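You operate a simulated robot arm through the tools that you are given. There is no shell and no other tool. Be economical: measure what you need, move in short steps, check, and stop when the job is done.

You run a simulated robot arm. Do the job below in one go: nothing can be reset, and whatever is moved stays where it is left.

Task
Clip the three pegs onto the thick bar and push their tray up to it.
Fine: blue peg in the middle, pink toward the basket, yellow toward the other end, about 6 cm apart. Nothing pinched, dropped or knocked over.
Where things are to end (x, y in the base frame): peg tray within 0.04 m of [0.41, 0.23].

The check looks at the end state, three seconds after you hand in, the way a careful person would. Anything else that was tipped, shoved, dropped, spilled or broken makes it a failure.

Robot
A 7-joint arm with a two-finger parallel gripper, fixed in place. Base frame: the origin is at the foot of the arm, x ahead of it, y to its left, z up; the work surface is at about z = 0. Units: m, rad, N and s.
With the tool pointing down near the work surface it reaches from about 0.22 to 0.58 m from the base axis. Its first joint turns from -1.152 to 1.152 rad. Payload 2.5 kg.
Tool frame: the origin (TCP) lies between the finger pads and is the grasp point; the fingertips stand 0.023 m ahead of it; z points along the fingers, y is the line along which they close. Largest opening 0.094 m; finger width 0.038, thickness 0.01; the body of the gripper, 0.054 by 0.096 m, starts 0.039 m behind the TCP.
Orientation is that of the tool frame in the base frame, as [roll, pitch, yaw] about the fixed x, y, z axes, in that order (R = Rz(yaw) Ry(pitch) Rx(roll)). With the fingers straight down and closing along the base's y, the tool's x points along the base's -x, its y along +y and its z along -z.

Tools
- The arm moves only by the tool arm_command. Its arguments are lists of equal length, an entry for each row: "delta_rot": the turn, a rotation vector about the tool's x, y, z in rad, a list of three; "delta_pos": the shift along the tool's x, y, z in m, a list of three; "hand": the finger opening in m, from 0 to 0.094. In form: {"delta_rot": [[rx, ry, rz], ...], "delta_pos": [[dx, dy, dz], ...], "hand": [hand, ...]}. A call has 1 to 20 rows; each row is the pose to reach, as a shift and turn from the pose commanded when the call began, along the tool's axes at that moment. Each row takes 0.2 s and may step no farther than 0.05 m and 0.15 rad from the row before; otherwise, or with a gripper value out of range, the whole call is refused. Where a pose cannot be reached the arm comes as near as it can. A force on the tool above 40 N (or 10 N above the force at the start of the call, whichever is more), or a blocked arm, ends the call early, and 0.2 s more pass. The fingers move at their own pace (about 0.108 m/s each) and stop on an object; they squeeze with about 31 N. The grip force told is the motor's: it shows also when the fingers shut on nothing. Time passes only in rows, and 0.2 s behind the last, so rows that repeat a pose let the fingers close. The reply holds the time, the measured pose of the TCP, the force on the tool along the base axes, the opening and the grip force, in the units named above and with some noise, with the torque about the TCP (base axes, N m) and any sound that the robot's microphone picked up.
- Cameras (640 x 400 px; columns grow to the right, rows downward): "scene" is fixed at [0.1094, -0.3949, 0.5534]; the picture's right is [0.91, -0.42, 0.00], its down [-0.21, -0.44, -0.87] and it looks along [0.37, 0.79, -0.49] (base axes); focal length 358 px, centre (320, 200). "wrist" rides on the gripper at [0.086, 0.016, -0.075] in the tool frame; the picture's right is [-0.18, 0.98, 0.00], its down [-0.58, -0.11, -0.81] and it looks along [-0.79, -0.15, 0.59] (tool axes); focal length 243 px, centre (320, 200). There is no depth. A picture from a camera that has moved, and an enlarged one, comes with that camera's place and axes in the base frame and with its lens.
- snapshot(camera): a new picture of that camera. No time passes.
- zoom(camera, box): a new picture of the part [left, top, right, bottom] of that camera's present view, enlarged. No time passes.
- job_done(): hands the job in; it is judged then, once.

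Work in short steps. Places have to be worked out from the pictures, the camera data and where the tool is seen: move nearer, look again, correct. Check each grasp and each placing, and mend what went wrong. You have 120 turns and 64 pictures in all, those below and enlarged ones among them. Open the gripper and draw the arm clear of the work before you hand the job in, unless the task says otherwise; then end with one line.

The tools are called after "Request:" as a command line: name --argument value ..., lists and objects as JSON in quotes. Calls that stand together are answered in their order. arm_command: Moves the arm, as the interface text tells. Its arguments: {"type":"object","properties":{"delta_rot":{"type":"array","items":{"type":"array","items":{"type":"number"}}},"delta_pos":{"type":"array","items":{"type":"array","items":{"type":"number"}}},"hand":{"type":"array","items":{"type":"number"}}},"required":["delta_rot","delta_pos","hand"]} The other tools are called the same way: snapshot (camera) takes a picture; zoom (camera, box) takes an enlarged picture of a part of a camera's view; job_done () hands the job in.

At the start:

```text
t: 0.0
tcp_pos: [0.3093, 0.0673, 0.332]
tcp_rot: [3.141, -0.001, -3.141]
force: [0.3, 0.2, 0.5]
wrist_torque: [-0.01, 0.02, 0.04]
gripper_width: 0.0941
finger_force: 0.0
```

scene: 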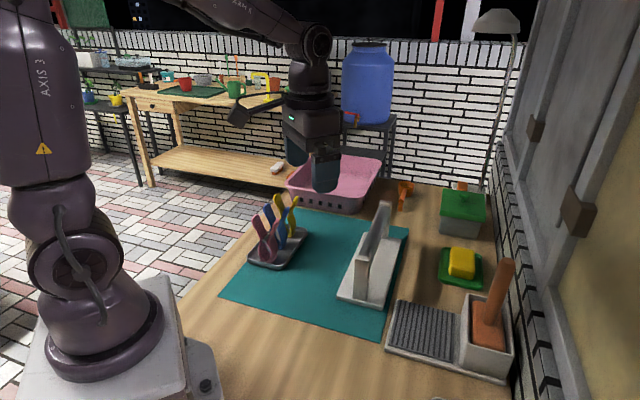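
wrist: 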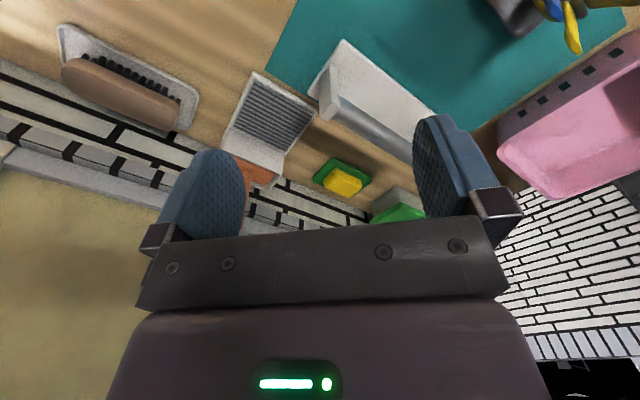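

I begin with enlarged views of the peg tray and of the bar.

Request:
zoom --camera "scene" --box '[230, 170, 330, 280]'

Request:
zoom --camera "scene" --box '[310, 180, 430, 320]'

```text
3.64 times, centred on (280, 225) of scene
camera zoom: at [0.1094, -0.3949, 0.5534], right [0.91, -0.42, 0.0], down [-0.21, -0.44, -0.87], along [0.37, 0.79, -0.49], focal length 1301 px, centre (466, 109)
```

zoom: 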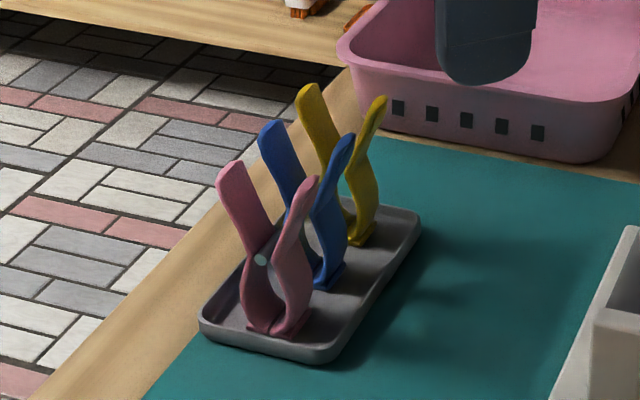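

```text
2.86 times, centred on (370, 250) of scene
camera zoom: at [0.1094, -0.3949, 0.5534], right [0.91, -0.42, 0.0], down [-0.21, -0.44, -0.87], along [0.37, 0.79, -0.49], focal length 1022 px, centre (177, 57)
```

zoom: 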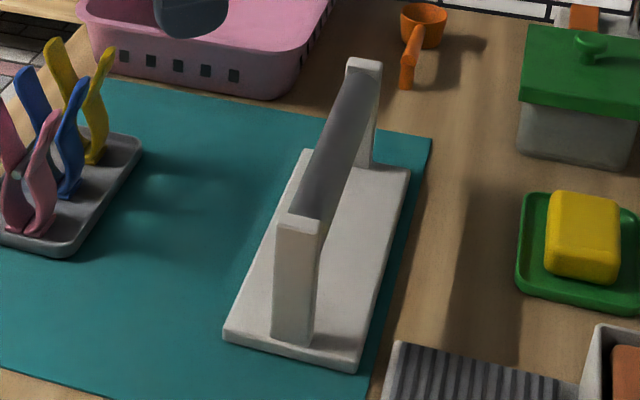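

The tray's row and the bar both run at about 45° in the base frame. The tray is near (0.32, 0.31), and the bar is centred near (0.50, 0.15) at about z = 0.11. I turn the tool by 45° and move near the tray to look from above.

Request:
arm_command --delta_rot '[[0, 0, -0.13], [0, 0, -0.26], [0, 0, -0.39], [0, 0, -0.52], [0, 0, -0.65], [0, 0, -0.785], [0, 0, -0.785]]' --delta_pos '[[0.007, 0.025, 0.005], [0.014, 0.05, 0.01], [0.021, 0.075, 0.015], [0.028, 0.1, 0.02], [0.035, 0.125, 0.025], [0.04, 0.15, 0.03], [0.04, 0.15, 0.03]]' --hand '[0.094, 0.094, 0.094, 0.094, 0.094, 0.094, 0.094]'

Request:
snapshot --camera "wrist"

Request:
snapshot --camera "scene"

```text
t: 1.6
tcp_pos: [0.2687, 0.2173, 0.303]
tcp_rot: [-3.142, -0.001, -2.354]
force: [0.1, -0.1, 0.3]
wrist_torque: [0.0, 0.02, 0.0]
gripper_width: 0.0938
finger_force: 0.0
```

```text
59 pictures are left
camera wrist: at [0.1969, 0.1668, 0.3769], right [-0.57, 0.82, 0.0], down [0.49, 0.33, 0.81], along [0.66, 0.46, -0.59], focal length 243 px, centre (320, 200)
```

wrist: 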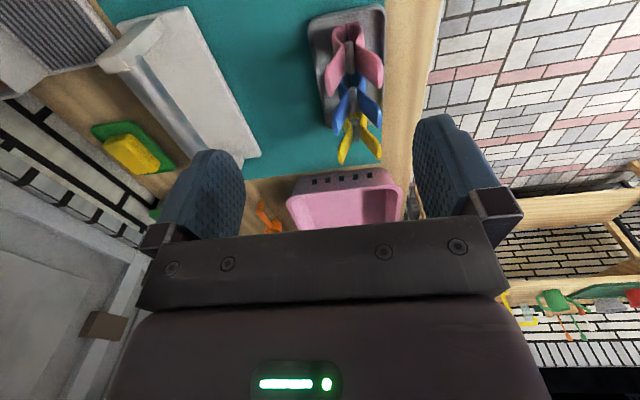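

```text
58 pictures are left
```

scene: 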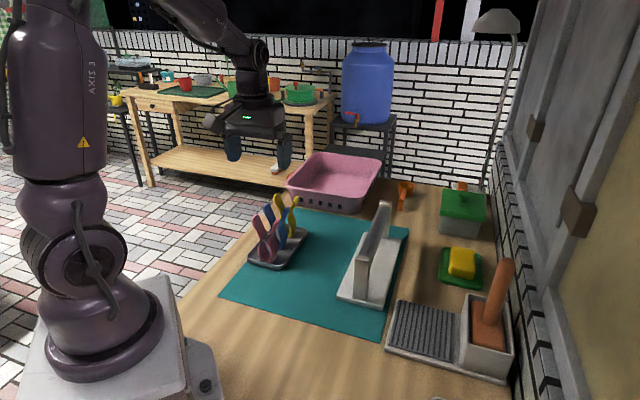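

The wrist picture is upside down, so down in the picture is up in the world. I enlarge the pegs and the bar.

Request:
zoom --camera "wrist" --box '[290, 0, 410, 180]'

Request:
zoom --camera "wrist" --box '[80, 0, 280, 170]'

Request:
zoom --camera "scene" --box '[325, 195, 425, 315]'

```text
2.22 times, centred on (350, 90) of wrist
camera zoom: at [0.1969, 0.1668, 0.3769], right [-0.57, 0.82, 0.0], down [0.49, 0.33, 0.81], along [0.66, 0.46, -0.59], focal length 539 px, centre (253, 444)
```

zoom: 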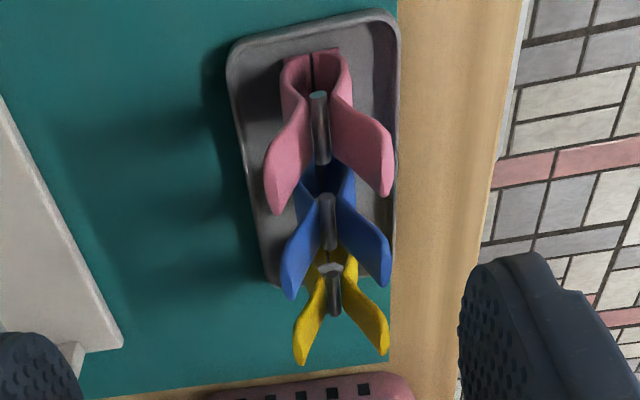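

```text
2.35 times, centred on (180, 85) of wrist
camera zoom: at [0.1969, 0.1668, 0.3769], right [-0.57, 0.82, 0.0], down [0.49, 0.33, 0.81], along [0.66, 0.46, -0.59], focal length 571 px, centre (649, 471)
```

zoom: 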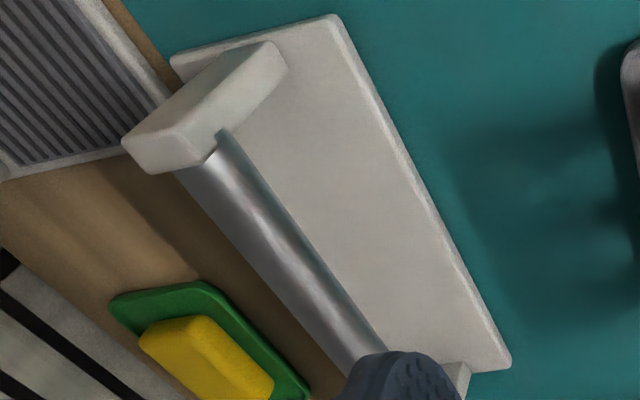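

```text
3.33 times, centred on (375, 255) of scene
camera zoom: at [0.1094, -0.3949, 0.5534], right [0.91, -0.42, 0.0], down [-0.21, -0.44, -0.87], along [0.37, 0.79, -0.49], focal length 1192 px, centre (137, 17)
```

zoom: 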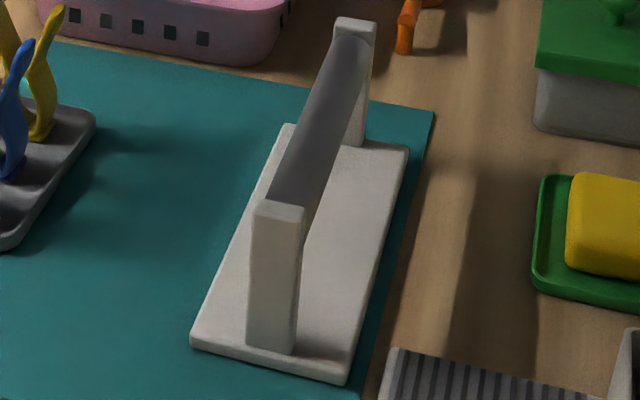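

From both views I place the pegs at roughly pink (0.285, 0.274), blue (0.324, 0.313) and yellow (0.363, 0.352), with tops at about z = 0.12. The bar axis runs from (0.414, 0.064) to (0.576, 0.224). I hover over pink and check.

Request:
arm_command --delta_rot '[[0, 0, 0], [0, 0, 0], [0, 0, 0], [0, 0, 0]]' --delta_pos '[[-0.017, 0.009, 0.034], [-0.034, 0.019, 0.068], [-0.051, 0.028, 0.103], [-0.051, 0.028, 0.103]]' --hand '[0.094, 0.094, 0.094, 0.094]'

Request:
snapshot --camera "wrist"

Request:
zoom --camera "scene" --box '[220, 130, 340, 280]'

```text
t: 2.6
tcp_pos: [0.2849, 0.2715, 0.199]
tcp_rot: [-3.141, -0.001, -2.356]
force: [-0.6, 0.1, 0.9]
wrist_torque: [0.01, -0.02, -0.02]
gripper_width: 0.094
finger_force: 0.1
```

```text
54 pictures are left
camera wrist: at [0.212, 0.2217, 0.2741], right [-0.56, 0.83, 0.0], down [0.49, 0.33, 0.81], along [0.67, 0.46, -0.59], focal length 243 px, centre (320, 200)
```

wrist: 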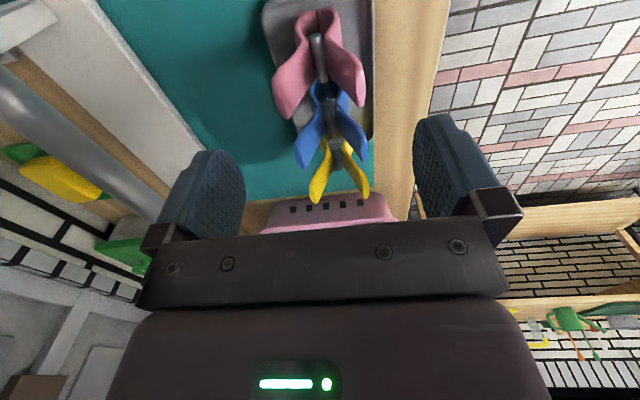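

```text
2.67 times, centred on (280, 205) of scene
camera zoom: at [0.1094, -0.3949, 0.5534], right [0.91, -0.42, 0.0], down [-0.21, -0.44, -0.87], along [0.37, 0.79, -0.49], focal length 954 px, centre (427, 187)
```

zoom: 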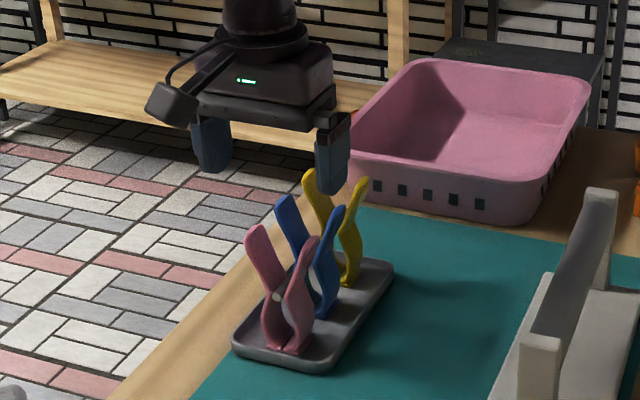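

The tool lies within 2 mm of centre across pink's handles. I go down to z = 0.107 around them, still open, and check the force.

Request:
arm_command --delta_rot '[[0, 0, 0], [0, 0, 0], [0, 0, 0], [0, 0, 0]]' --delta_pos '[[0, -0.001, 0.03], [0, -0.001, 0.06], [0, -0.001, 0.092], [0, -0.001, 0.092]]' --hand '[0.094, 0.094, 0.094, 0.094]'

Request:
zoom --camera "scene" --box '[220, 150, 330, 280]'

Request:
zoom --camera "wrist" --box '[160, 0, 480, 250]'

```text
t: 3.6
tcp_pos: [0.286, 0.2735, 0.1074]
tcp_rot: [3.141, -0.001, -2.358]
force: [0.4, 0.7, 0.7]
wrist_torque: [-0.04, -0.01, -0.01]
gripper_width: 0.0943
finger_force: 0.1
```

```text
3.08 times, centred on (275, 215) of scene
camera zoom: at [0.1094, -0.3949, 0.5534], right [0.91, -0.42, 0.0], down [-0.21, -0.44, -0.87], along [0.37, 0.79, -0.49], focal length 1101 px, centre (458, 154)
```

zoom: 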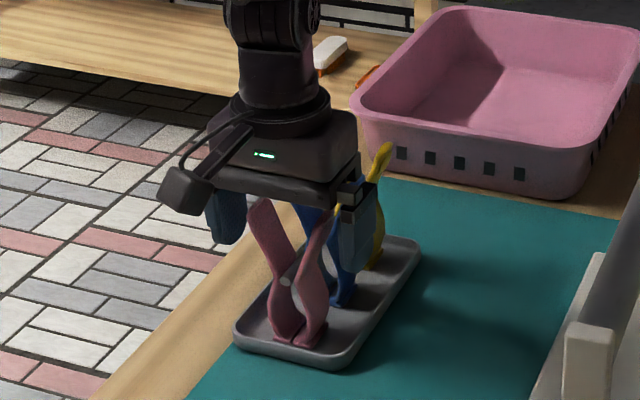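

```text
1.60 times, centred on (320, 125) of wrist
camera zoom: at [0.2135, 0.2234, 0.182], right [-0.56, 0.83, 0.0], down [0.49, 0.33, 0.81], along [0.67, 0.46, -0.59], focal length 388 px, centre (320, 320)
```

zoom: 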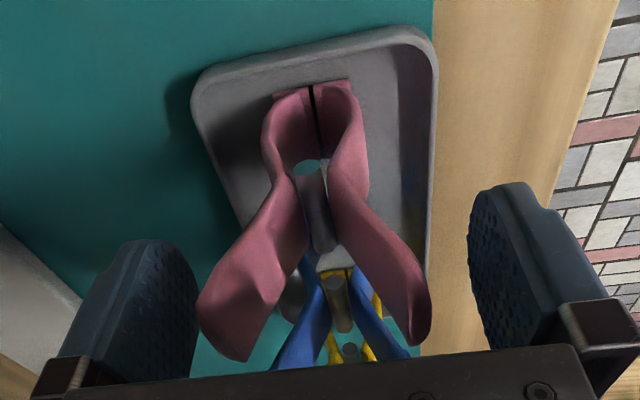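

The fingers straddle pink and nothing is touching. I close to 0.045 first, to see where the handles meet the pads.

Request:
arm_command --delta_rot '[[0, 0, 0], [0, 0, 0], [0, 0, 0]]' --delta_pos '[[0, 0, 0], [0, 0, 0], [0, 0, 0]]' --hand '[0.07, 0.05, 0.045]'

Request:
zoom --camera "wrist" --box '[160, 0, 480, 250]'

```text
t: 4.4
tcp_pos: [0.2868, 0.2734, 0.1069]
tcp_rot: [3.141, -0.002, -2.356]
force: [-0.3, -0.2, -0.5]
wrist_torque: [0.0, 0.01, -0.02]
gripper_width: 0.0456
finger_force: 3.6
```

```text
1.60 times, centred on (320, 125) of wrist
camera zoom: at [0.2135, 0.2233, 0.1822], right [-0.56, 0.83, 0.0], down [0.49, 0.33, 0.81], along [0.67, 0.46, -0.59], focal length 388 px, centre (320, 320)
```

zoom: 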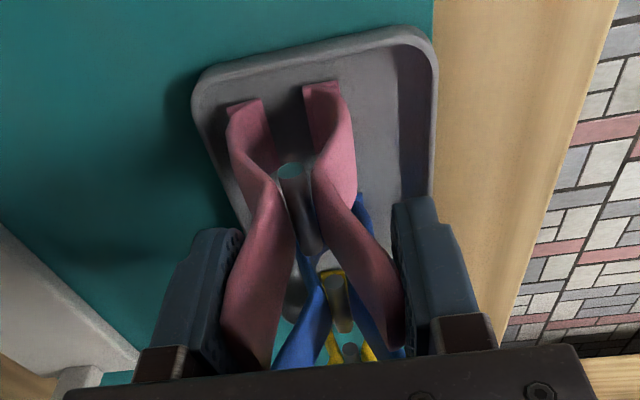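

3.6 N already opens the jaws, but one jaw slid on the tray and the peg leans. I let the handles out to a light hold at 0.054 and look before I lift.

Request:
arm_command --delta_rot '[[0, 0, 0], [0, 0, 0]]' --delta_pos '[[0, 0, 0], [0, 0, 0]]' --hand '[0.054, 0.054]'

Request:
zoom --camera "wrist" --box '[160, 0, 480, 250]'

```text
t: 5.0
tcp_pos: [0.2867, 0.2738, 0.1082]
tcp_rot: [3.14, -0.002, -2.357]
force: [-0.2, -0.2, -0.3]
wrist_torque: [-0.01, 0.01, 0.02]
gripper_width: 0.0513
finger_force: 3.4
```

```text
1.60 times, centred on (320, 125) of wrist
camera zoom: at [0.2135, 0.2234, 0.1823], right [-0.56, 0.83, 0.0], down [0.49, 0.33, 0.81], along [0.67, 0.46, -0.59], focal length 388 px, centre (320, 320)
```

zoom: 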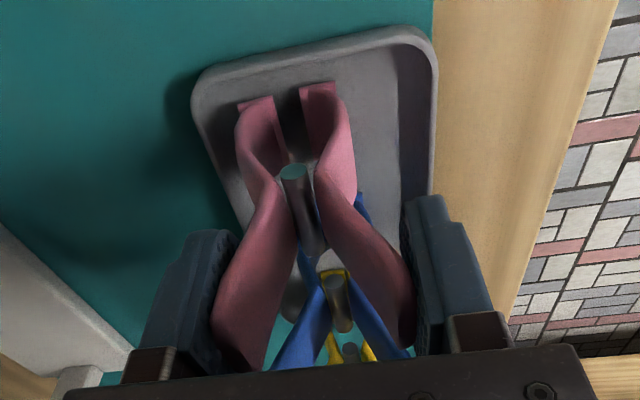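

The jaws are now nearly shut and the peg is held with 3.4 N. I lift it 4 cm straight up and look.

Request:
arm_command --delta_rot '[[0, 0, 0], [0, 0, 0], [0, 0, 0], [0, 0, 0]]' --delta_pos '[[0, 0, -0.01], [0, 0, -0.02], [0, 0, -0.04], [0, 0, -0.04]]' --hand '[0.049, 0.049, 0.049, 0.049]'

Request:
snapshot --camera "wrist"

Request:
zoom --camera "scene" --box '[220, 150, 330, 280]'

```text
t: 6.0
tcp_pos: [0.2864, 0.2729, 0.146]
tcp_rot: [-3.14, 0.0, -2.355]
force: [-1.1, -0.1, -0.4]
wrist_torque: [0.01, 0.0, 0.0]
gripper_width: 0.0462
finger_force: 3.0
```

```text
48 pictures are left
camera wrist: at [0.213, 0.2223, 0.2211], right [-0.56, 0.83, 0.0], down [0.49, 0.33, 0.81], along [0.67, 0.46, -0.59], focal length 243 px, centre (320, 200)
```

wrist: 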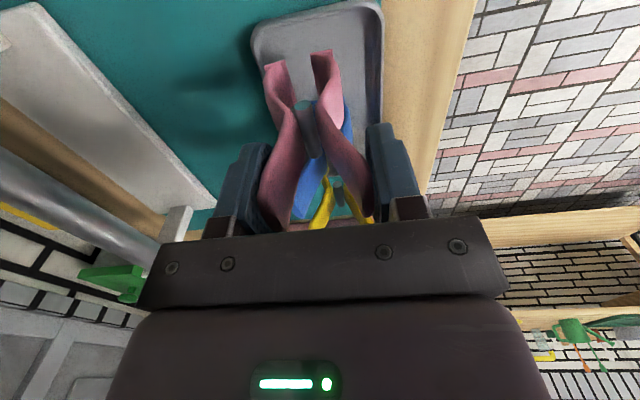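

```text
3.08 times, centred on (275, 215) of scene
camera zoom: at [0.1094, -0.3949, 0.5534], right [0.91, -0.42, 0.0], down [-0.21, -0.44, -0.87], along [0.37, 0.79, -0.49], focal length 1101 px, centre (458, 154)
```

zoom: 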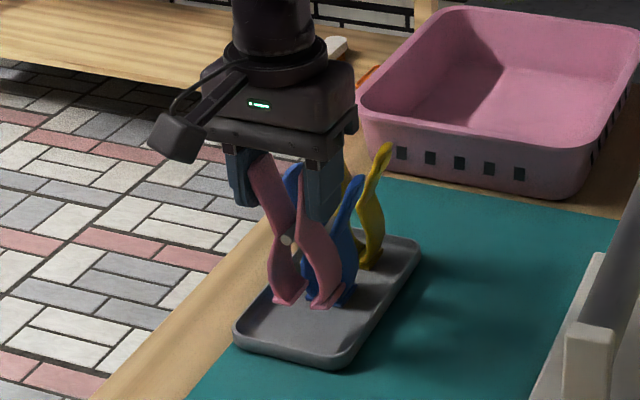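

Pink is up, with a lean of about 7°. I lift it clear of the others and squeeze more, to see the jaw opening and whether it lines up.

Request:
arm_command --delta_rot '[[0, 0, 0], [0, 0, 0], [0, 0, 0], [0, 0, 0], [0, 0, 0], [0, 0, 0]]' --delta_pos '[[0, 0, -0.04], [0, 0, -0.08], [0, 0, -0.1], [0, 0, -0.1], [0, 0, -0.1], [0, 0, -0.1]]' --hand '[0.046, 0.046, 0.046, 0.04, 0.034, 0.034]'

Request:
zoom --camera "wrist" --box '[160, 0, 480, 250]'

Request:
zoom --camera "scene" --box '[220, 90, 330, 220]'

```text
t: 7.4
tcp_pos: [0.2849, 0.2713, 0.2463]
tcp_rot: [-3.141, 0.0, -2.356]
force: [-0.1, 0.1, -0.4]
wrist_torque: [-0.02, -0.01, -0.01]
gripper_width: 0.0316
finger_force: 3.8
```

```text
1.60 times, centred on (320, 125) of wrist
camera zoom: at [0.2123, 0.2206, 0.3215], right [-0.56, 0.83, 0.0], down [0.49, 0.33, 0.81], along [0.67, 0.46, -0.59], focal length 388 px, centre (320, 320)
```

zoom: 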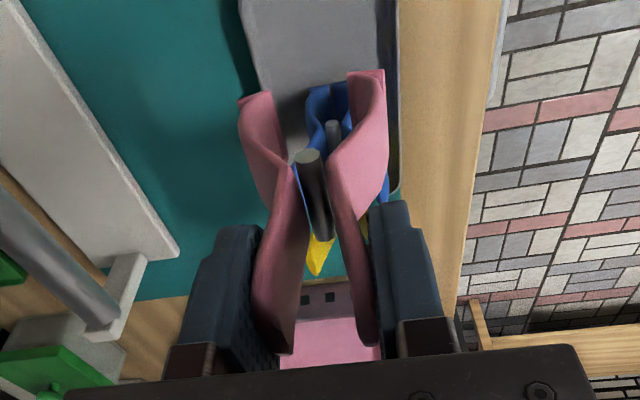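

```text
3.08 times, centred on (275, 155) of scene
camera zoom: at [0.1094, -0.3949, 0.5534], right [0.91, -0.42, 0.0], down [-0.21, -0.44, -0.87], along [0.37, 0.79, -0.49], focal length 1101 px, centre (458, 338)
```

zoom: 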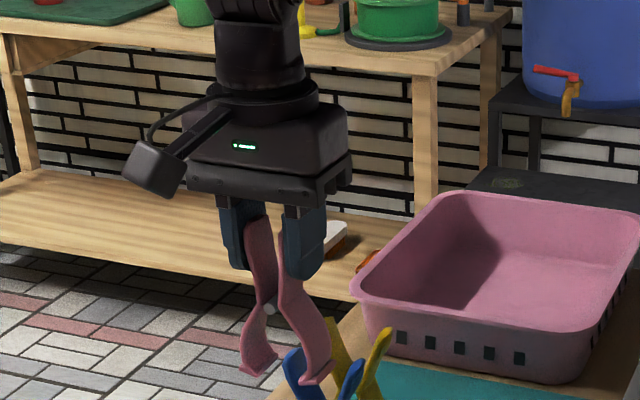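

Squeezed to 0.032, pink sits straight in the pads and its jaws gape about 34 mm against a bar of about 24 mm. I carry it over the far, basket-side spot on the bar, near (0.534, 0.183), at z = 0.27.

Request:
arm_command --delta_rot '[[0, 0, 0], [0, 0, 0], [0, 0, 0], [0, 0, 0], [0, 0, 0], [0, 0, 0], [0, 0, 0], [0, 0, 0], [0, 0, 0]]' --delta_pos '[[-0.004, -0.01, -0.024], [-0.018, -0.042, -0.024], [-0.036, -0.078, -0.024], [-0.054, -0.115, -0.024], [-0.072, -0.152, -0.024], [-0.09, -0.189, -0.024], [-0.105, -0.22, -0.024], [-0.1138, -0.238, -0.024], [-0.1138, -0.238, -0.024]]' --hand '[0.032, 0.03, 0.03, 0.03, 0.03, 0.03, 0.03, 0.03, 0.03]'

Request:
snapshot --camera "wrist"

Request:
zoom --camera "scene" --box '[300, 90, 460, 310]'

```text
t: 9.4
tcp_pos: [0.5356, 0.1859, 0.2709]
tcp_rot: [-3.141, 0.0, -2.355]
force: [0.4, 0.6, -0.3]
wrist_torque: [0.0, 0.04, 0.04]
gripper_width: 0.028
finger_force: 3.5
```

```text
44 pictures are left
camera wrist: at [0.4618, 0.1343, 0.3454], right [-0.56, 0.83, 0.0], down [0.49, 0.33, 0.81], along [0.67, 0.46, -0.59], focal length 243 px, centre (320, 200)
```

wrist: 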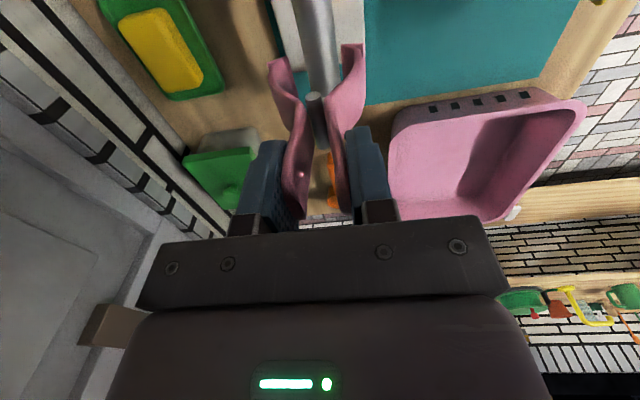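

```text
1.82 times, centred on (380, 200) of scene
camera zoom: at [0.1094, -0.3949, 0.5534], right [0.91, -0.42, 0.0], down [-0.21, -0.44, -0.87], along [0.37, 0.79, -0.49], focal length 650 px, centre (211, 200)
```

zoom: 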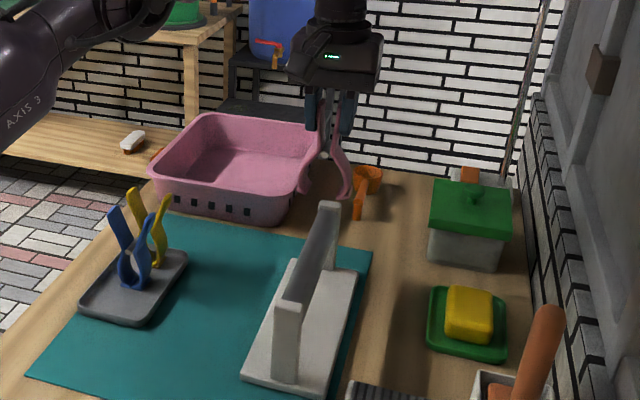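

The jaws look centred on the bar. I enlarge the wrist view to measure the offset.

Request:
zoom --camera "wrist" --box '[250, 0, 390, 110]'

```text
3.64 times, centred on (320, 55) of wrist
camera zoom: at [0.4618, 0.1343, 0.3454], right [-0.56, 0.83, 0.0], down [0.49, 0.33, 0.81], along [0.67, 0.46, -0.59], focal length 882 px, centre (320, 727)
```

zoom: 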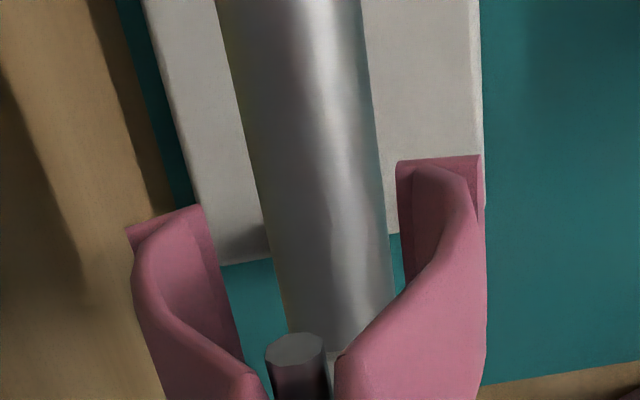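

The jaws gape about 35 mm and the bar measures about 29–30 mm, so more squeeze is needed. I enlarge the bar in the scene view to get the height of its axis.

Request:
zoom --camera "scene" --box '[345, 195, 405, 275]'

```text
5.00 times, centred on (375, 235) of scene
camera zoom: at [0.1094, -0.3949, 0.5534], right [0.91, -0.42, 0.0], down [-0.21, -0.44, -0.87], along [0.37, 0.79, -0.49], focal length 1789 px, centre (45, 25)
```

zoom: 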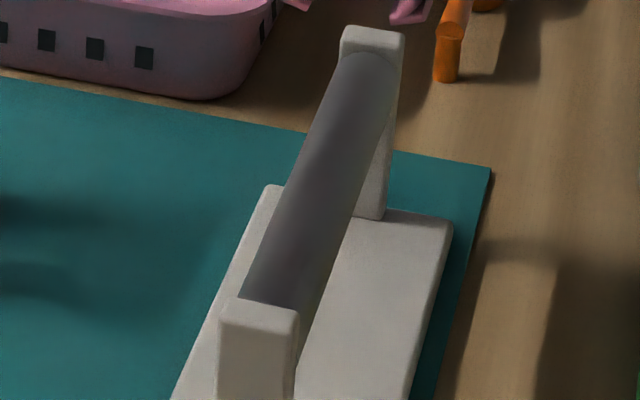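

The bar axis is at about z = 0.098 and its diameter is about 31 mm. I squeeze to 0.016 and check the gape before going down.

Request:
arm_command --delta_rot '[[0, 0, 0], [0, 0, 0], [0, 0, 0], [0, 0, 0]]' --delta_pos '[[0, -0.001, 0], [0, -0.001, 0.01], [0, -0.001, 0.02], [0, -0.001, 0.02]]' --hand '[0.024, 0.018, 0.016, 0.016]'

Request:
zoom --camera "wrist" --box '[240, 0, 400, 160]'

Request:
zoom --camera "scene" --box '[325, 120, 425, 240]'

```text
t: 10.4
tcp_pos: [0.5357, 0.1833, 0.2501]
tcp_rot: [-3.141, -0.001, -2.356]
force: [-1.0, -0.1, 0.1]
wrist_torque: [-0.03, -0.03, 0.02]
gripper_width: 0.0208
finger_force: 7.0
```

```text
2.50 times, centred on (320, 80) of wrist
camera zoom: at [0.4626, 0.1327, 0.3247], right [-0.56, 0.83, 0.0], down [0.49, 0.33, 0.81], along [0.67, 0.45, -0.59], focal length 606 px, centre (320, 500)
```

zoom: 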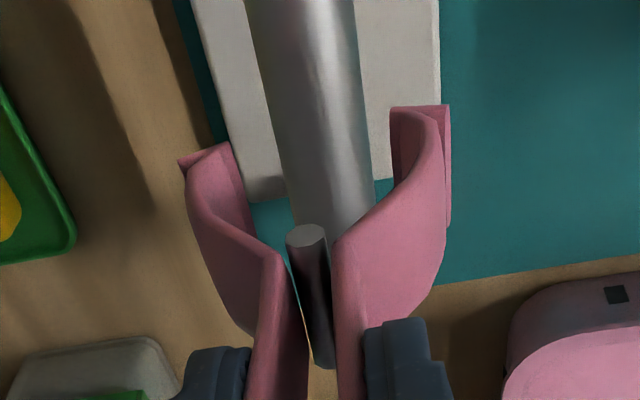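

```text
3.33 times, centred on (375, 180) of scene
camera zoom: at [0.1094, -0.3949, 0.5534], right [0.91, -0.42, 0.0], down [-0.21, -0.44, -0.87], along [0.37, 0.79, -0.49], focal length 1192 px, centre (137, 267)
```

zoom: 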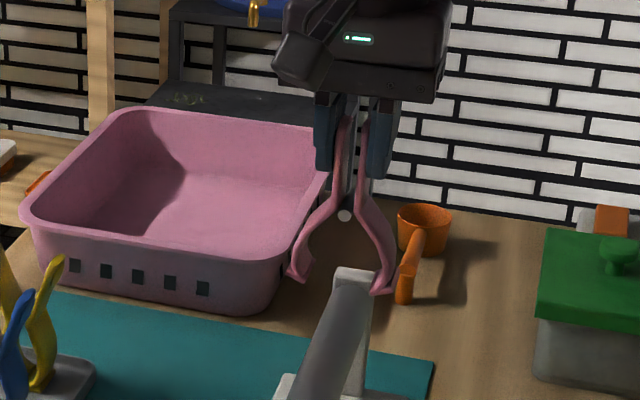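

Squeezed to its stop, the jaws gape about 44 mm and are centred on the bar within about 1 mm. The tips are about 0.095 m below the TCP. I go down partway, with small shifts along and across, and check.

Request:
arm_command --delta_rot '[[0, 0, 0], [0, 0, 0], [0, 0, 0], [0, 0, 0], [0, 0, 0]]' --delta_pos '[[-0.006, -0.001, 0.012], [-0.006, -0.001, 0.024], [-0.006, -0.001, 0.036], [-0.006, -0.001, 0.046], [-0.006, -0.001, 0.046]]' --hand '[0.016, 0.016, 0.016, 0.016, 0.016]'

Request:
zoom --camera "wrist" --box '[240, 0, 400, 160]'

Request:
zoom --camera "scene" --box '[335, 150, 425, 260]'

```text
t: 11.6
tcp_pos: [0.5413, 0.1856, 0.2044]
tcp_rot: [-3.141, 0.0, -2.356]
force: [0.4, 0.1, 0.4]
wrist_torque: [0.03, 0.0, -0.04]
gripper_width: 0.0208
finger_force: 6.5
```

```text
2.50 times, centred on (320, 80) of wrist
camera zoom: at [0.4677, 0.1357, 0.2792], right [-0.56, 0.83, 0.0], down [0.49, 0.33, 0.81], along [0.67, 0.46, -0.59], focal length 606 px, centre (320, 500)
```

zoom: 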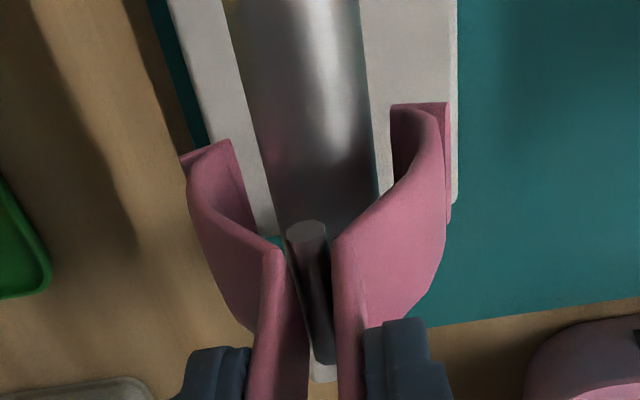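

```text
3.64 times, centred on (380, 205) of scene
camera zoom: at [0.1094, -0.3949, 0.5534], right [0.91, -0.42, 0.0], down [-0.21, -0.44, -0.87], along [0.37, 0.79, -0.49], focal length 1301 px, centre (102, 182)
```

zoom: 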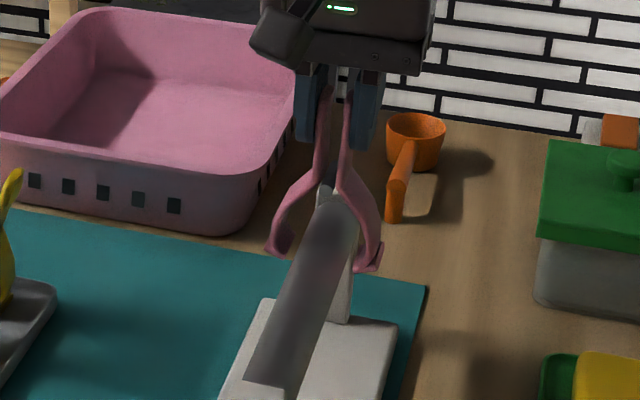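

The jaw tips now straddle the bar without touching it. I nudge 1 mm across, go down to TCP z = 0.17, and look.

Request:
arm_command --delta_rot '[[0, 0, 0], [0, 0, 0], [0, 0, 0], [0, 0, 0]]' --delta_pos '[[0, 0.001, 0.01], [0, 0.001, 0.02], [0, 0.001, 0.033], [0, 0.001, 0.033]]' --hand '[0.016, 0.016, 0.016, 0.016]'

Request:
zoom --camera "wrist" --box '[240, 0, 400, 160]'

Request:
zoom --camera "scene" --box '[335, 150, 425, 260]'

```text
t: 12.6
tcp_pos: [0.5397, 0.1855, 0.1723]
tcp_rot: [3.14, 0.0, -2.355]
force: [0.5, -0.4, 0.4]
wrist_torque: [0.03, 0.0, 0.03]
gripper_width: 0.0209
finger_force: 6.8
```

```text
2.50 times, centred on (320, 80) of wrist
camera zoom: at [0.4673, 0.1361, 0.2473], right [-0.56, 0.83, 0.0], down [0.49, 0.33, 0.81], along [0.67, 0.46, -0.59], focal length 606 px, centre (320, 500)
```

zoom: 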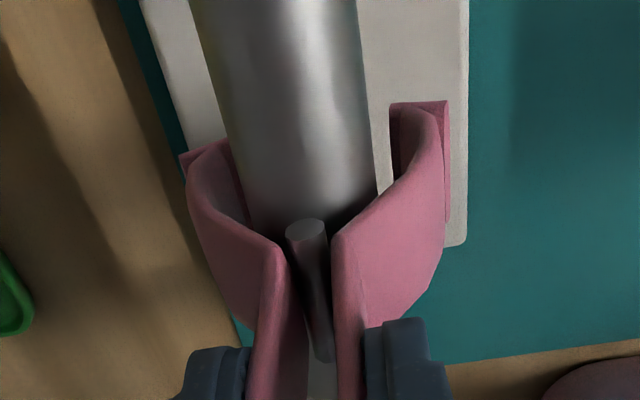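

```text
3.64 times, centred on (380, 205) of scene
camera zoom: at [0.1094, -0.3949, 0.5534], right [0.91, -0.42, 0.0], down [-0.21, -0.44, -0.87], along [0.37, 0.79, -0.49], focal length 1301 px, centre (102, 182)
```

zoom: 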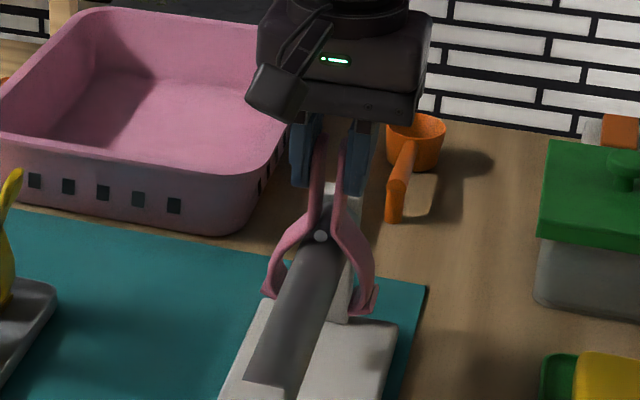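

The jaws are well down on both sides of the bar and the pivot is about 1 cm above it. I go 3 mm lower, then open slowly so that the peg clips on.

Request:
arm_command --delta_rot '[[0, 0, 0], [0, 0, 0], [0, 0, 0], [0, 0, 0], [0, 0, 0], [0, 0, 0], [0, 0, 0]]' --delta_pos '[[0, 0, 0.003], [0, 0, 0.003], [0, 0, 0.003], [0, 0, 0.003], [0, 0, 0.003], [0, 0, 0.003], [0, 0, 0.003]]' --hand '[0.016, 0.024, 0.03, 0.036, 0.042, 0.05, 0.05]'

Request:
zoom --camera "wrist" --box '[200, 0, 440, 220]'

Request:
zoom --camera "scene" --box '[335, 150, 425, 260]'

```text
t: 14.2
tcp_pos: [0.5407, 0.1854, 0.1682]
tcp_rot: [3.141, -0.001, -2.355]
force: [0.5, -0.5, -0.3]
wrist_torque: [0.0, -0.01, -0.02]
gripper_width: 0.0508
finger_force: 0.7
```

```text
1.82 times, centred on (320, 110) of wrist
camera zoom: at [0.4674, 0.1359, 0.2438], right [-0.56, 0.83, 0.0], down [0.49, 0.33, 0.81], along [0.67, 0.46, -0.59], focal length 441 px, centre (320, 364)
```

zoom: 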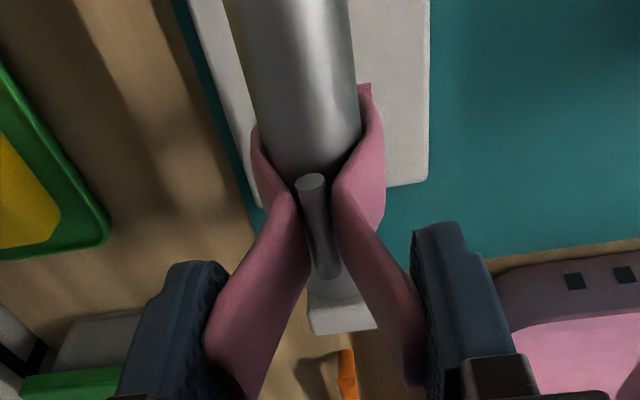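

```text
3.64 times, centred on (380, 205) of scene
camera zoom: at [0.1094, -0.3949, 0.5534], right [0.91, -0.42, 0.0], down [-0.21, -0.44, -0.87], along [0.37, 0.79, -0.49], focal length 1301 px, centre (102, 182)
```

zoom: 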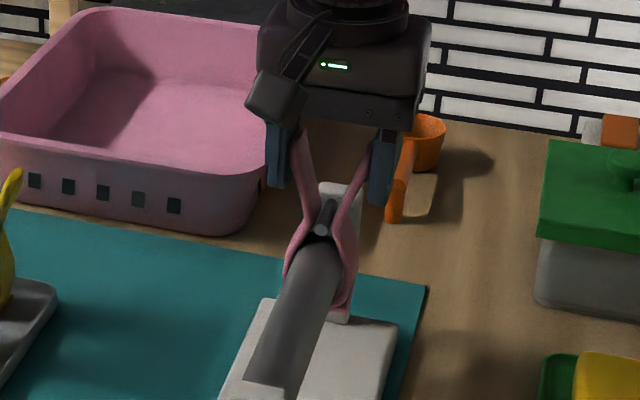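

Pink is clipped on and the fingers carry almost no load. I open fully, lift straight up, and go to hover over blue at (0.3185, 0.305).

Request:
arm_command --delta_rot '[[0, 0, 0], [0, 0, 0], [0, 0, 0], [0, 0, 0], [0, 0, 0], [0, 0, 0], [0, 0, 0], [0, 0, 0], [0, 0, 0], [0, 0, 0], [0, 0, 0], [0, 0, 0], [0, 0, 0], [0, 0, 0]]' --delta_pos '[[0, 0, 0], [0, 0, 0], [0, 0, -0.02], [0, 0, -0.05], [0, 0, -0.08], [0, 0, -0.11], [0.01, 0.034, -0.11], [0.022, 0.074, -0.11], [0.034, 0.114, -0.11], [0.046, 0.154, -0.11], [0.058, 0.194, -0.1], [0.068, 0.226, -0.07], [0.0725, 0.2417, -0.032], [0.0725, 0.2417, -0.032]]' --hand '[0.08, 0.094, 0.094, 0.094, 0.094, 0.094, 0.094, 0.094, 0.094, 0.094, 0.094, 0.094, 0.094, 0.094]'

Request:
zoom --camera "wrist" --box '[240, 0, 400, 200]'

Request:
snapshot --camera "scene"

```text
t: 17.2
tcp_pos: [0.3175, 0.3061, 0.1998]
tcp_rot: [-3.141, -0.001, -2.356]
force: [-1.1, -0.2, 0.2]
wrist_torque: [-0.02, 0.0, 0.02]
gripper_width: 0.0941
finger_force: 0.0
```

```text
2.00 times, centred on (320, 100) of wrist
camera zoom: at [0.2439, 0.2552, 0.275], right [-0.56, 0.83, 0.0], down [0.49, 0.33, 0.81], along [0.67, 0.46, -0.59], focal length 485 px, centre (320, 400)
```

zoom: 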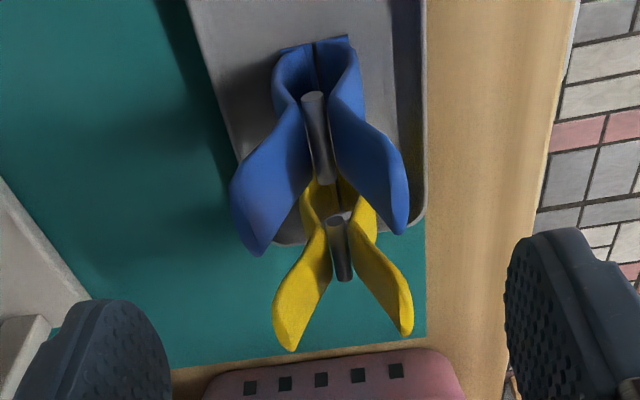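

```text
31 pictures are left
```

scene: 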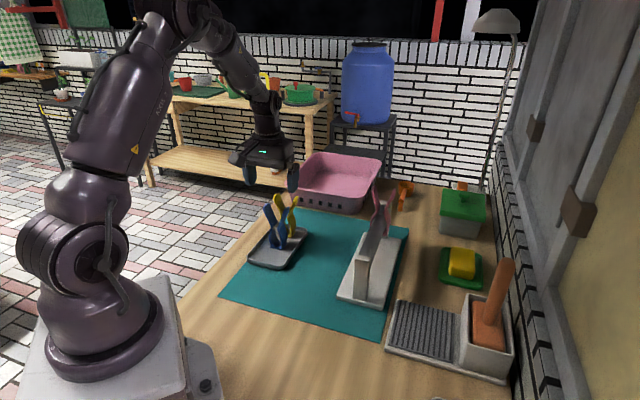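

Pink stands on the bar. Blue looks about 6 mm further along the row than I had it. I adjust, go down, grip lightly, and lift 4 cm before squeezing hard.

Request:
arm_command --delta_rot '[[0, 0, 0], [0, 0, 0], [0, 0, 0], [0, 0, 0], [0, 0, 0], [0, 0, 0], [0, 0, 0], [0, 0, 0], [0, 0, 0], [0, 0, 0], [0, 0, 0]]' --delta_pos '[[-0.006, -0.001, 0.03], [-0.006, -0.001, 0.06], [-0.006, -0.001, 0.092], [-0.006, -0.001, 0.092], [-0.006, -0.001, 0.092], [-0.006, -0.001, 0.092], [-0.006, -0.001, 0.092], [-0.006, -0.001, 0.092], [-0.006, -0.001, 0.08], [-0.006, -0.001, 0.052], [-0.006, -0.001, 0.052]]' --hand '[0.094, 0.094, 0.094, 0.075, 0.06, 0.054, 0.052, 0.051, 0.05, 0.049, 0.049]'

Request:
snapshot --camera "wrist"

```text
t: 19.6
tcp_pos: [0.3241, 0.3104, 0.1491]
tcp_rot: [3.142, 0.001, -2.356]
force: [0.0, 0.3, -0.4]
wrist_torque: [-0.02, -0.03, 0.02]
gripper_width: 0.0493
finger_force: 3.5
```

```text
30 pictures are left
camera wrist: at [0.2502, 0.26, 0.2239], right [-0.56, 0.83, 0.0], down [0.49, 0.33, 0.81], along [0.67, 0.46, -0.59], focal length 243 px, centre (320, 200)
```

wrist: 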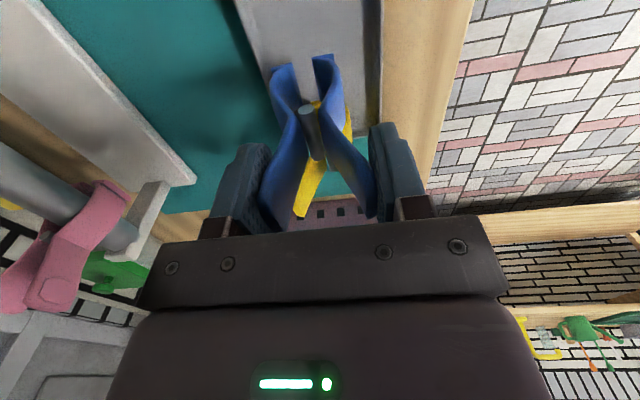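

Blue is held and nearly straight. I lift, squeeze to the stop, and carry it over the bar at (0.492, 0.138), 6 cm from pink.

Request:
arm_command --delta_rot '[[0, 0, 0], [0, 0, 0], [0, 0, 0], [0, 0, 0], [0, 0, 0], [0, 0, 0], [0, 0, 0], [0, 0, 0], [0, 0, 0], [0, 0, 0], [0, 0, 0], [0, 0, 0]]' --delta_pos '[[0, 0, -0.03], [0, 0, -0.06], [0, 0, -0.09], [0, 0, -0.101], [0.001, -0.035, -0.101], [0.002, -0.075, -0.101], [0.003, -0.115, -0.101], [0.003, -0.155, -0.101], [0.003, -0.195, -0.101], [0.003, -0.228, -0.101], [0.003, -0.2408, -0.101], [0.003, -0.2408, -0.101]]' --hand '[0.047, 0.044, 0.038, 0.034, 0.03, 0.026, 0.022, 0.018, 0.016, 0.016, 0.016, 0.016]'

Request:
zoom --camera "wrist" --box '[240, 0, 400, 160]'

Request:
zoom --camera "scene" --box '[325, 130, 425, 260]'

```text
t: 22.2
tcp_pos: [0.4891, 0.1386, 0.2501]
tcp_rot: [-3.141, 0.001, -2.357]
force: [-0.2, -0.3, 1.0]
wrist_torque: [-0.01, -0.04, -0.02]
gripper_width: 0.0183
finger_force: 10.2
```

```text
2.50 times, centred on (320, 80) of wrist
camera zoom: at [0.4166, 0.0891, 0.3249], right [-0.56, 0.83, 0.0], down [0.49, 0.33, 0.81], along [0.67, 0.46, -0.59], focal length 606 px, centre (320, 500)
```

zoom: 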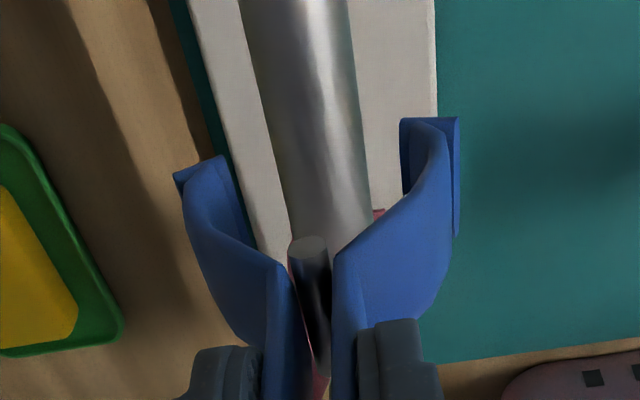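

```text
3.08 times, centred on (375, 195) of scene
camera zoom: at [0.1094, -0.3949, 0.5534], right [0.91, -0.42, 0.0], down [-0.21, -0.44, -0.87], along [0.37, 0.79, -0.49], focal length 1101 px, centre (151, 215)
```

zoom: 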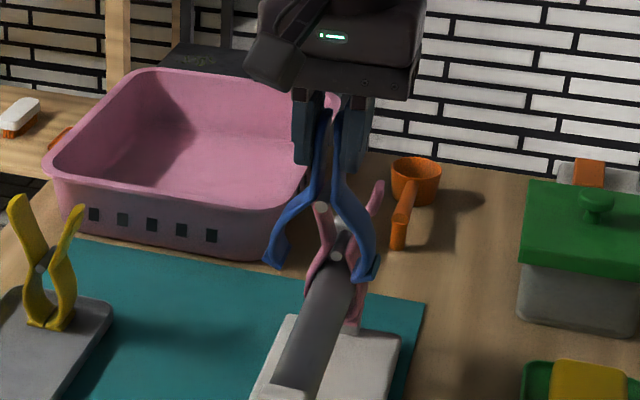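

Blue is centred to about 1 mm, its gape is about 47 mm and its tips are about 0.094 m below the TCP. I go down 0.082 with small shifts, then look before releasing.

Request:
arm_command --delta_rot '[[0, 0, 0], [0, 0, 0], [0, 0, 0], [0, 0, 0], [0, 0, 0], [0, 0, 0], [0, 0, 0], [0, 0, 0]]' --delta_pos '[[-0.005, 0.001, 0.012], [-0.005, 0.001, 0.024], [-0.005, 0.001, 0.036], [-0.005, 0.001, 0.048], [-0.005, 0.001, 0.06], [-0.005, 0.001, 0.072], [-0.005, 0.001, 0.082], [-0.005, 0.001, 0.082]]' --hand '[0.016, 0.016, 0.016, 0.016, 0.016, 0.016, 0.016, 0.016]'

Request:
zoom --camera "wrist" --box '[240, 0, 400, 160]'

Request:
zoom --camera "scene" --box '[325, 150, 425, 280]'

```text
t: 24.0
tcp_pos: [0.4933, 0.1423, 0.1684]
tcp_rot: [-3.141, -0.001, -2.357]
force: [-0.1, -0.1, -1.2]
wrist_torque: [0.0, 0.0, 0.03]
gripper_width: 0.0178
finger_force: 9.5
```

```text
2.50 times, centred on (320, 80) of wrist
camera zoom: at [0.4206, 0.0918, 0.2426], right [-0.56, 0.83, 0.0], down [0.49, 0.33, 0.81], along [0.67, 0.46, -0.59], focal length 606 px, centre (320, 500)
```

zoom: 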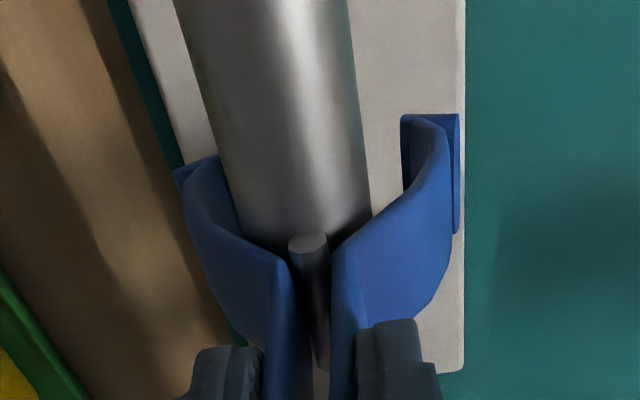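

```text
3.08 times, centred on (375, 215) of scene
camera zoom: at [0.1094, -0.3949, 0.5534], right [0.91, -0.42, 0.0], down [-0.21, -0.44, -0.87], along [0.37, 0.79, -0.49], focal length 1101 px, centre (151, 154)
```

zoom: 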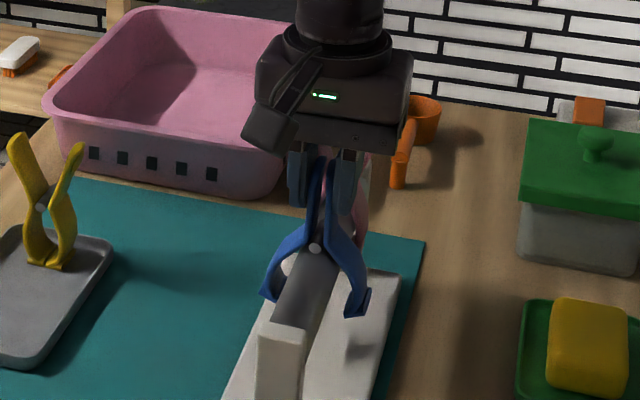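

Blue's jaws straddle the bar well. I release slowly, open fully, lift, and go to hover over yellow near (0.359, 0.345).

Request:
arm_command --delta_rot '[[0, 0, 0], [0, 0, 0], [0, 0, 0], [0, 0, 0], [0, 0, 0], [0, 0, 0], [0, 0, 0], [0, 0, 0], [0, 0, 0], [0, 0, 0], [0, 0, 0], [0, 0, 0], [0, 0, 0], [0, 0, 0], [0, 0, 0], [0, 0, 0], [0, 0, 0], [0, 0, 0], [0, 0, 0]]' --delta_pos '[[0, 0, 0], [0, 0, 0], [0, 0, 0], [0, 0, 0], [0, 0, 0], [0, 0, 0], [0, 0, 0], [0, 0, -0.02], [0, 0, -0.05], [0, 0, -0.08], [0, 0, -0.11], [-0.006, 0.034, -0.11], [-0.014, 0.074, -0.11], [-0.022, 0.114, -0.11], [-0.03, 0.154, -0.11], [-0.038, 0.194, -0.1], [-0.046, 0.226, -0.07], [-0.0486, 0.2387, -0.032], [-0.0486, 0.2387, -0.032]]' --hand '[0.024, 0.03, 0.036, 0.042, 0.055, 0.075, 0.094, 0.094, 0.094, 0.094, 0.094, 0.094, 0.094, 0.094, 0.094, 0.094, 0.094, 0.094, 0.094]'

Request:
zoom --camera "wrist" --box '[240, 0, 400, 200]'

Request:
zoom --camera "scene" --box '[230, 140, 430, 310]'

```text
t: 28.0
tcp_pos: [0.3598, 0.3454, 0.1991]
tcp_rot: [-3.141, 0.002, -2.356]
force: [0.1, 0.2, 0.5]
wrist_torque: [0.03, 0.0, -0.02]
gripper_width: 0.0938
finger_force: 0.1
```

```text
2.00 times, centred on (320, 100) of wrist
camera zoom: at [0.2865, 0.2949, 0.2734], right [-0.56, 0.83, 0.0], down [0.49, 0.33, 0.81], along [0.67, 0.46, -0.59], focal length 485 px, centre (320, 400)
```

zoom: 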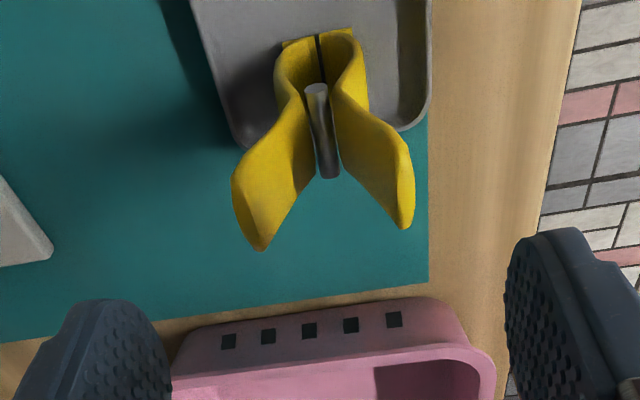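

```text
2.35 times, centred on (330, 225) of scene
camera zoom: at [0.1094, -0.3949, 0.5534], right [0.91, -0.42, 0.0], down [-0.21, -0.44, -0.87], along [0.37, 0.79, -0.49], focal length 842 px, centre (296, 141)
```

zoom: 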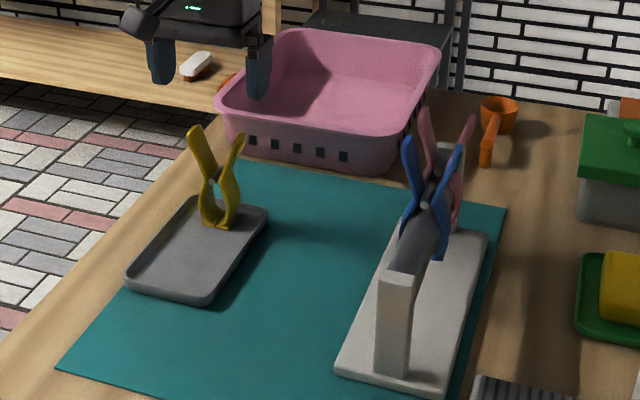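

Both pegs hold on the bar, about 6 cm apart. Yellow appears as blue did, so I repeat the same light grip and lift.

Request:
arm_command --delta_rot '[[0, 0, 0], [0, 0, 0], [0, 0, 0], [0, 0, 0], [0, 0, 0], [0, 0, 0], [0, 0, 0], [0, 0, 0], [0, 0, 0], [0, 0, 0], [0, 0, 0]]' --delta_pos '[[-0.005, 0, 0.03], [-0.005, 0, 0.06], [-0.005, 0, 0.092], [-0.005, 0, 0.092], [-0.005, 0, 0.092], [-0.005, 0, 0.092], [-0.005, 0, 0.092], [-0.005, 0, 0.092], [-0.005, 0, 0.08], [-0.005, 0, 0.052], [-0.005, 0, 0.052]]' --hand '[0.094, 0.094, 0.094, 0.075, 0.06, 0.054, 0.052, 0.051, 0.05, 0.049, 0.049]'

Request:
snapshot --camera "wrist"

```text
t: 30.4
tcp_pos: [0.3652, 0.3488, 0.1476]
tcp_rot: [3.141, 0.0, -2.356]
force: [0.0, 0.4, 0.3]
wrist_torque: [-0.05, 0.02, 0.0]
gripper_width: 0.0493
finger_force: 3.7
```

```text
23 pictures are left
camera wrist: at [0.2911, 0.2985, 0.2232], right [-0.56, 0.83, 0.0], down [0.49, 0.33, 0.81], along [0.67, 0.46, -0.59], focal length 243 px, centre (320, 200)
```

wrist: 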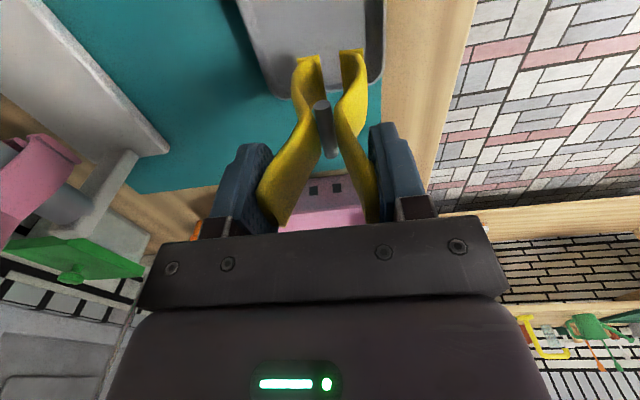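

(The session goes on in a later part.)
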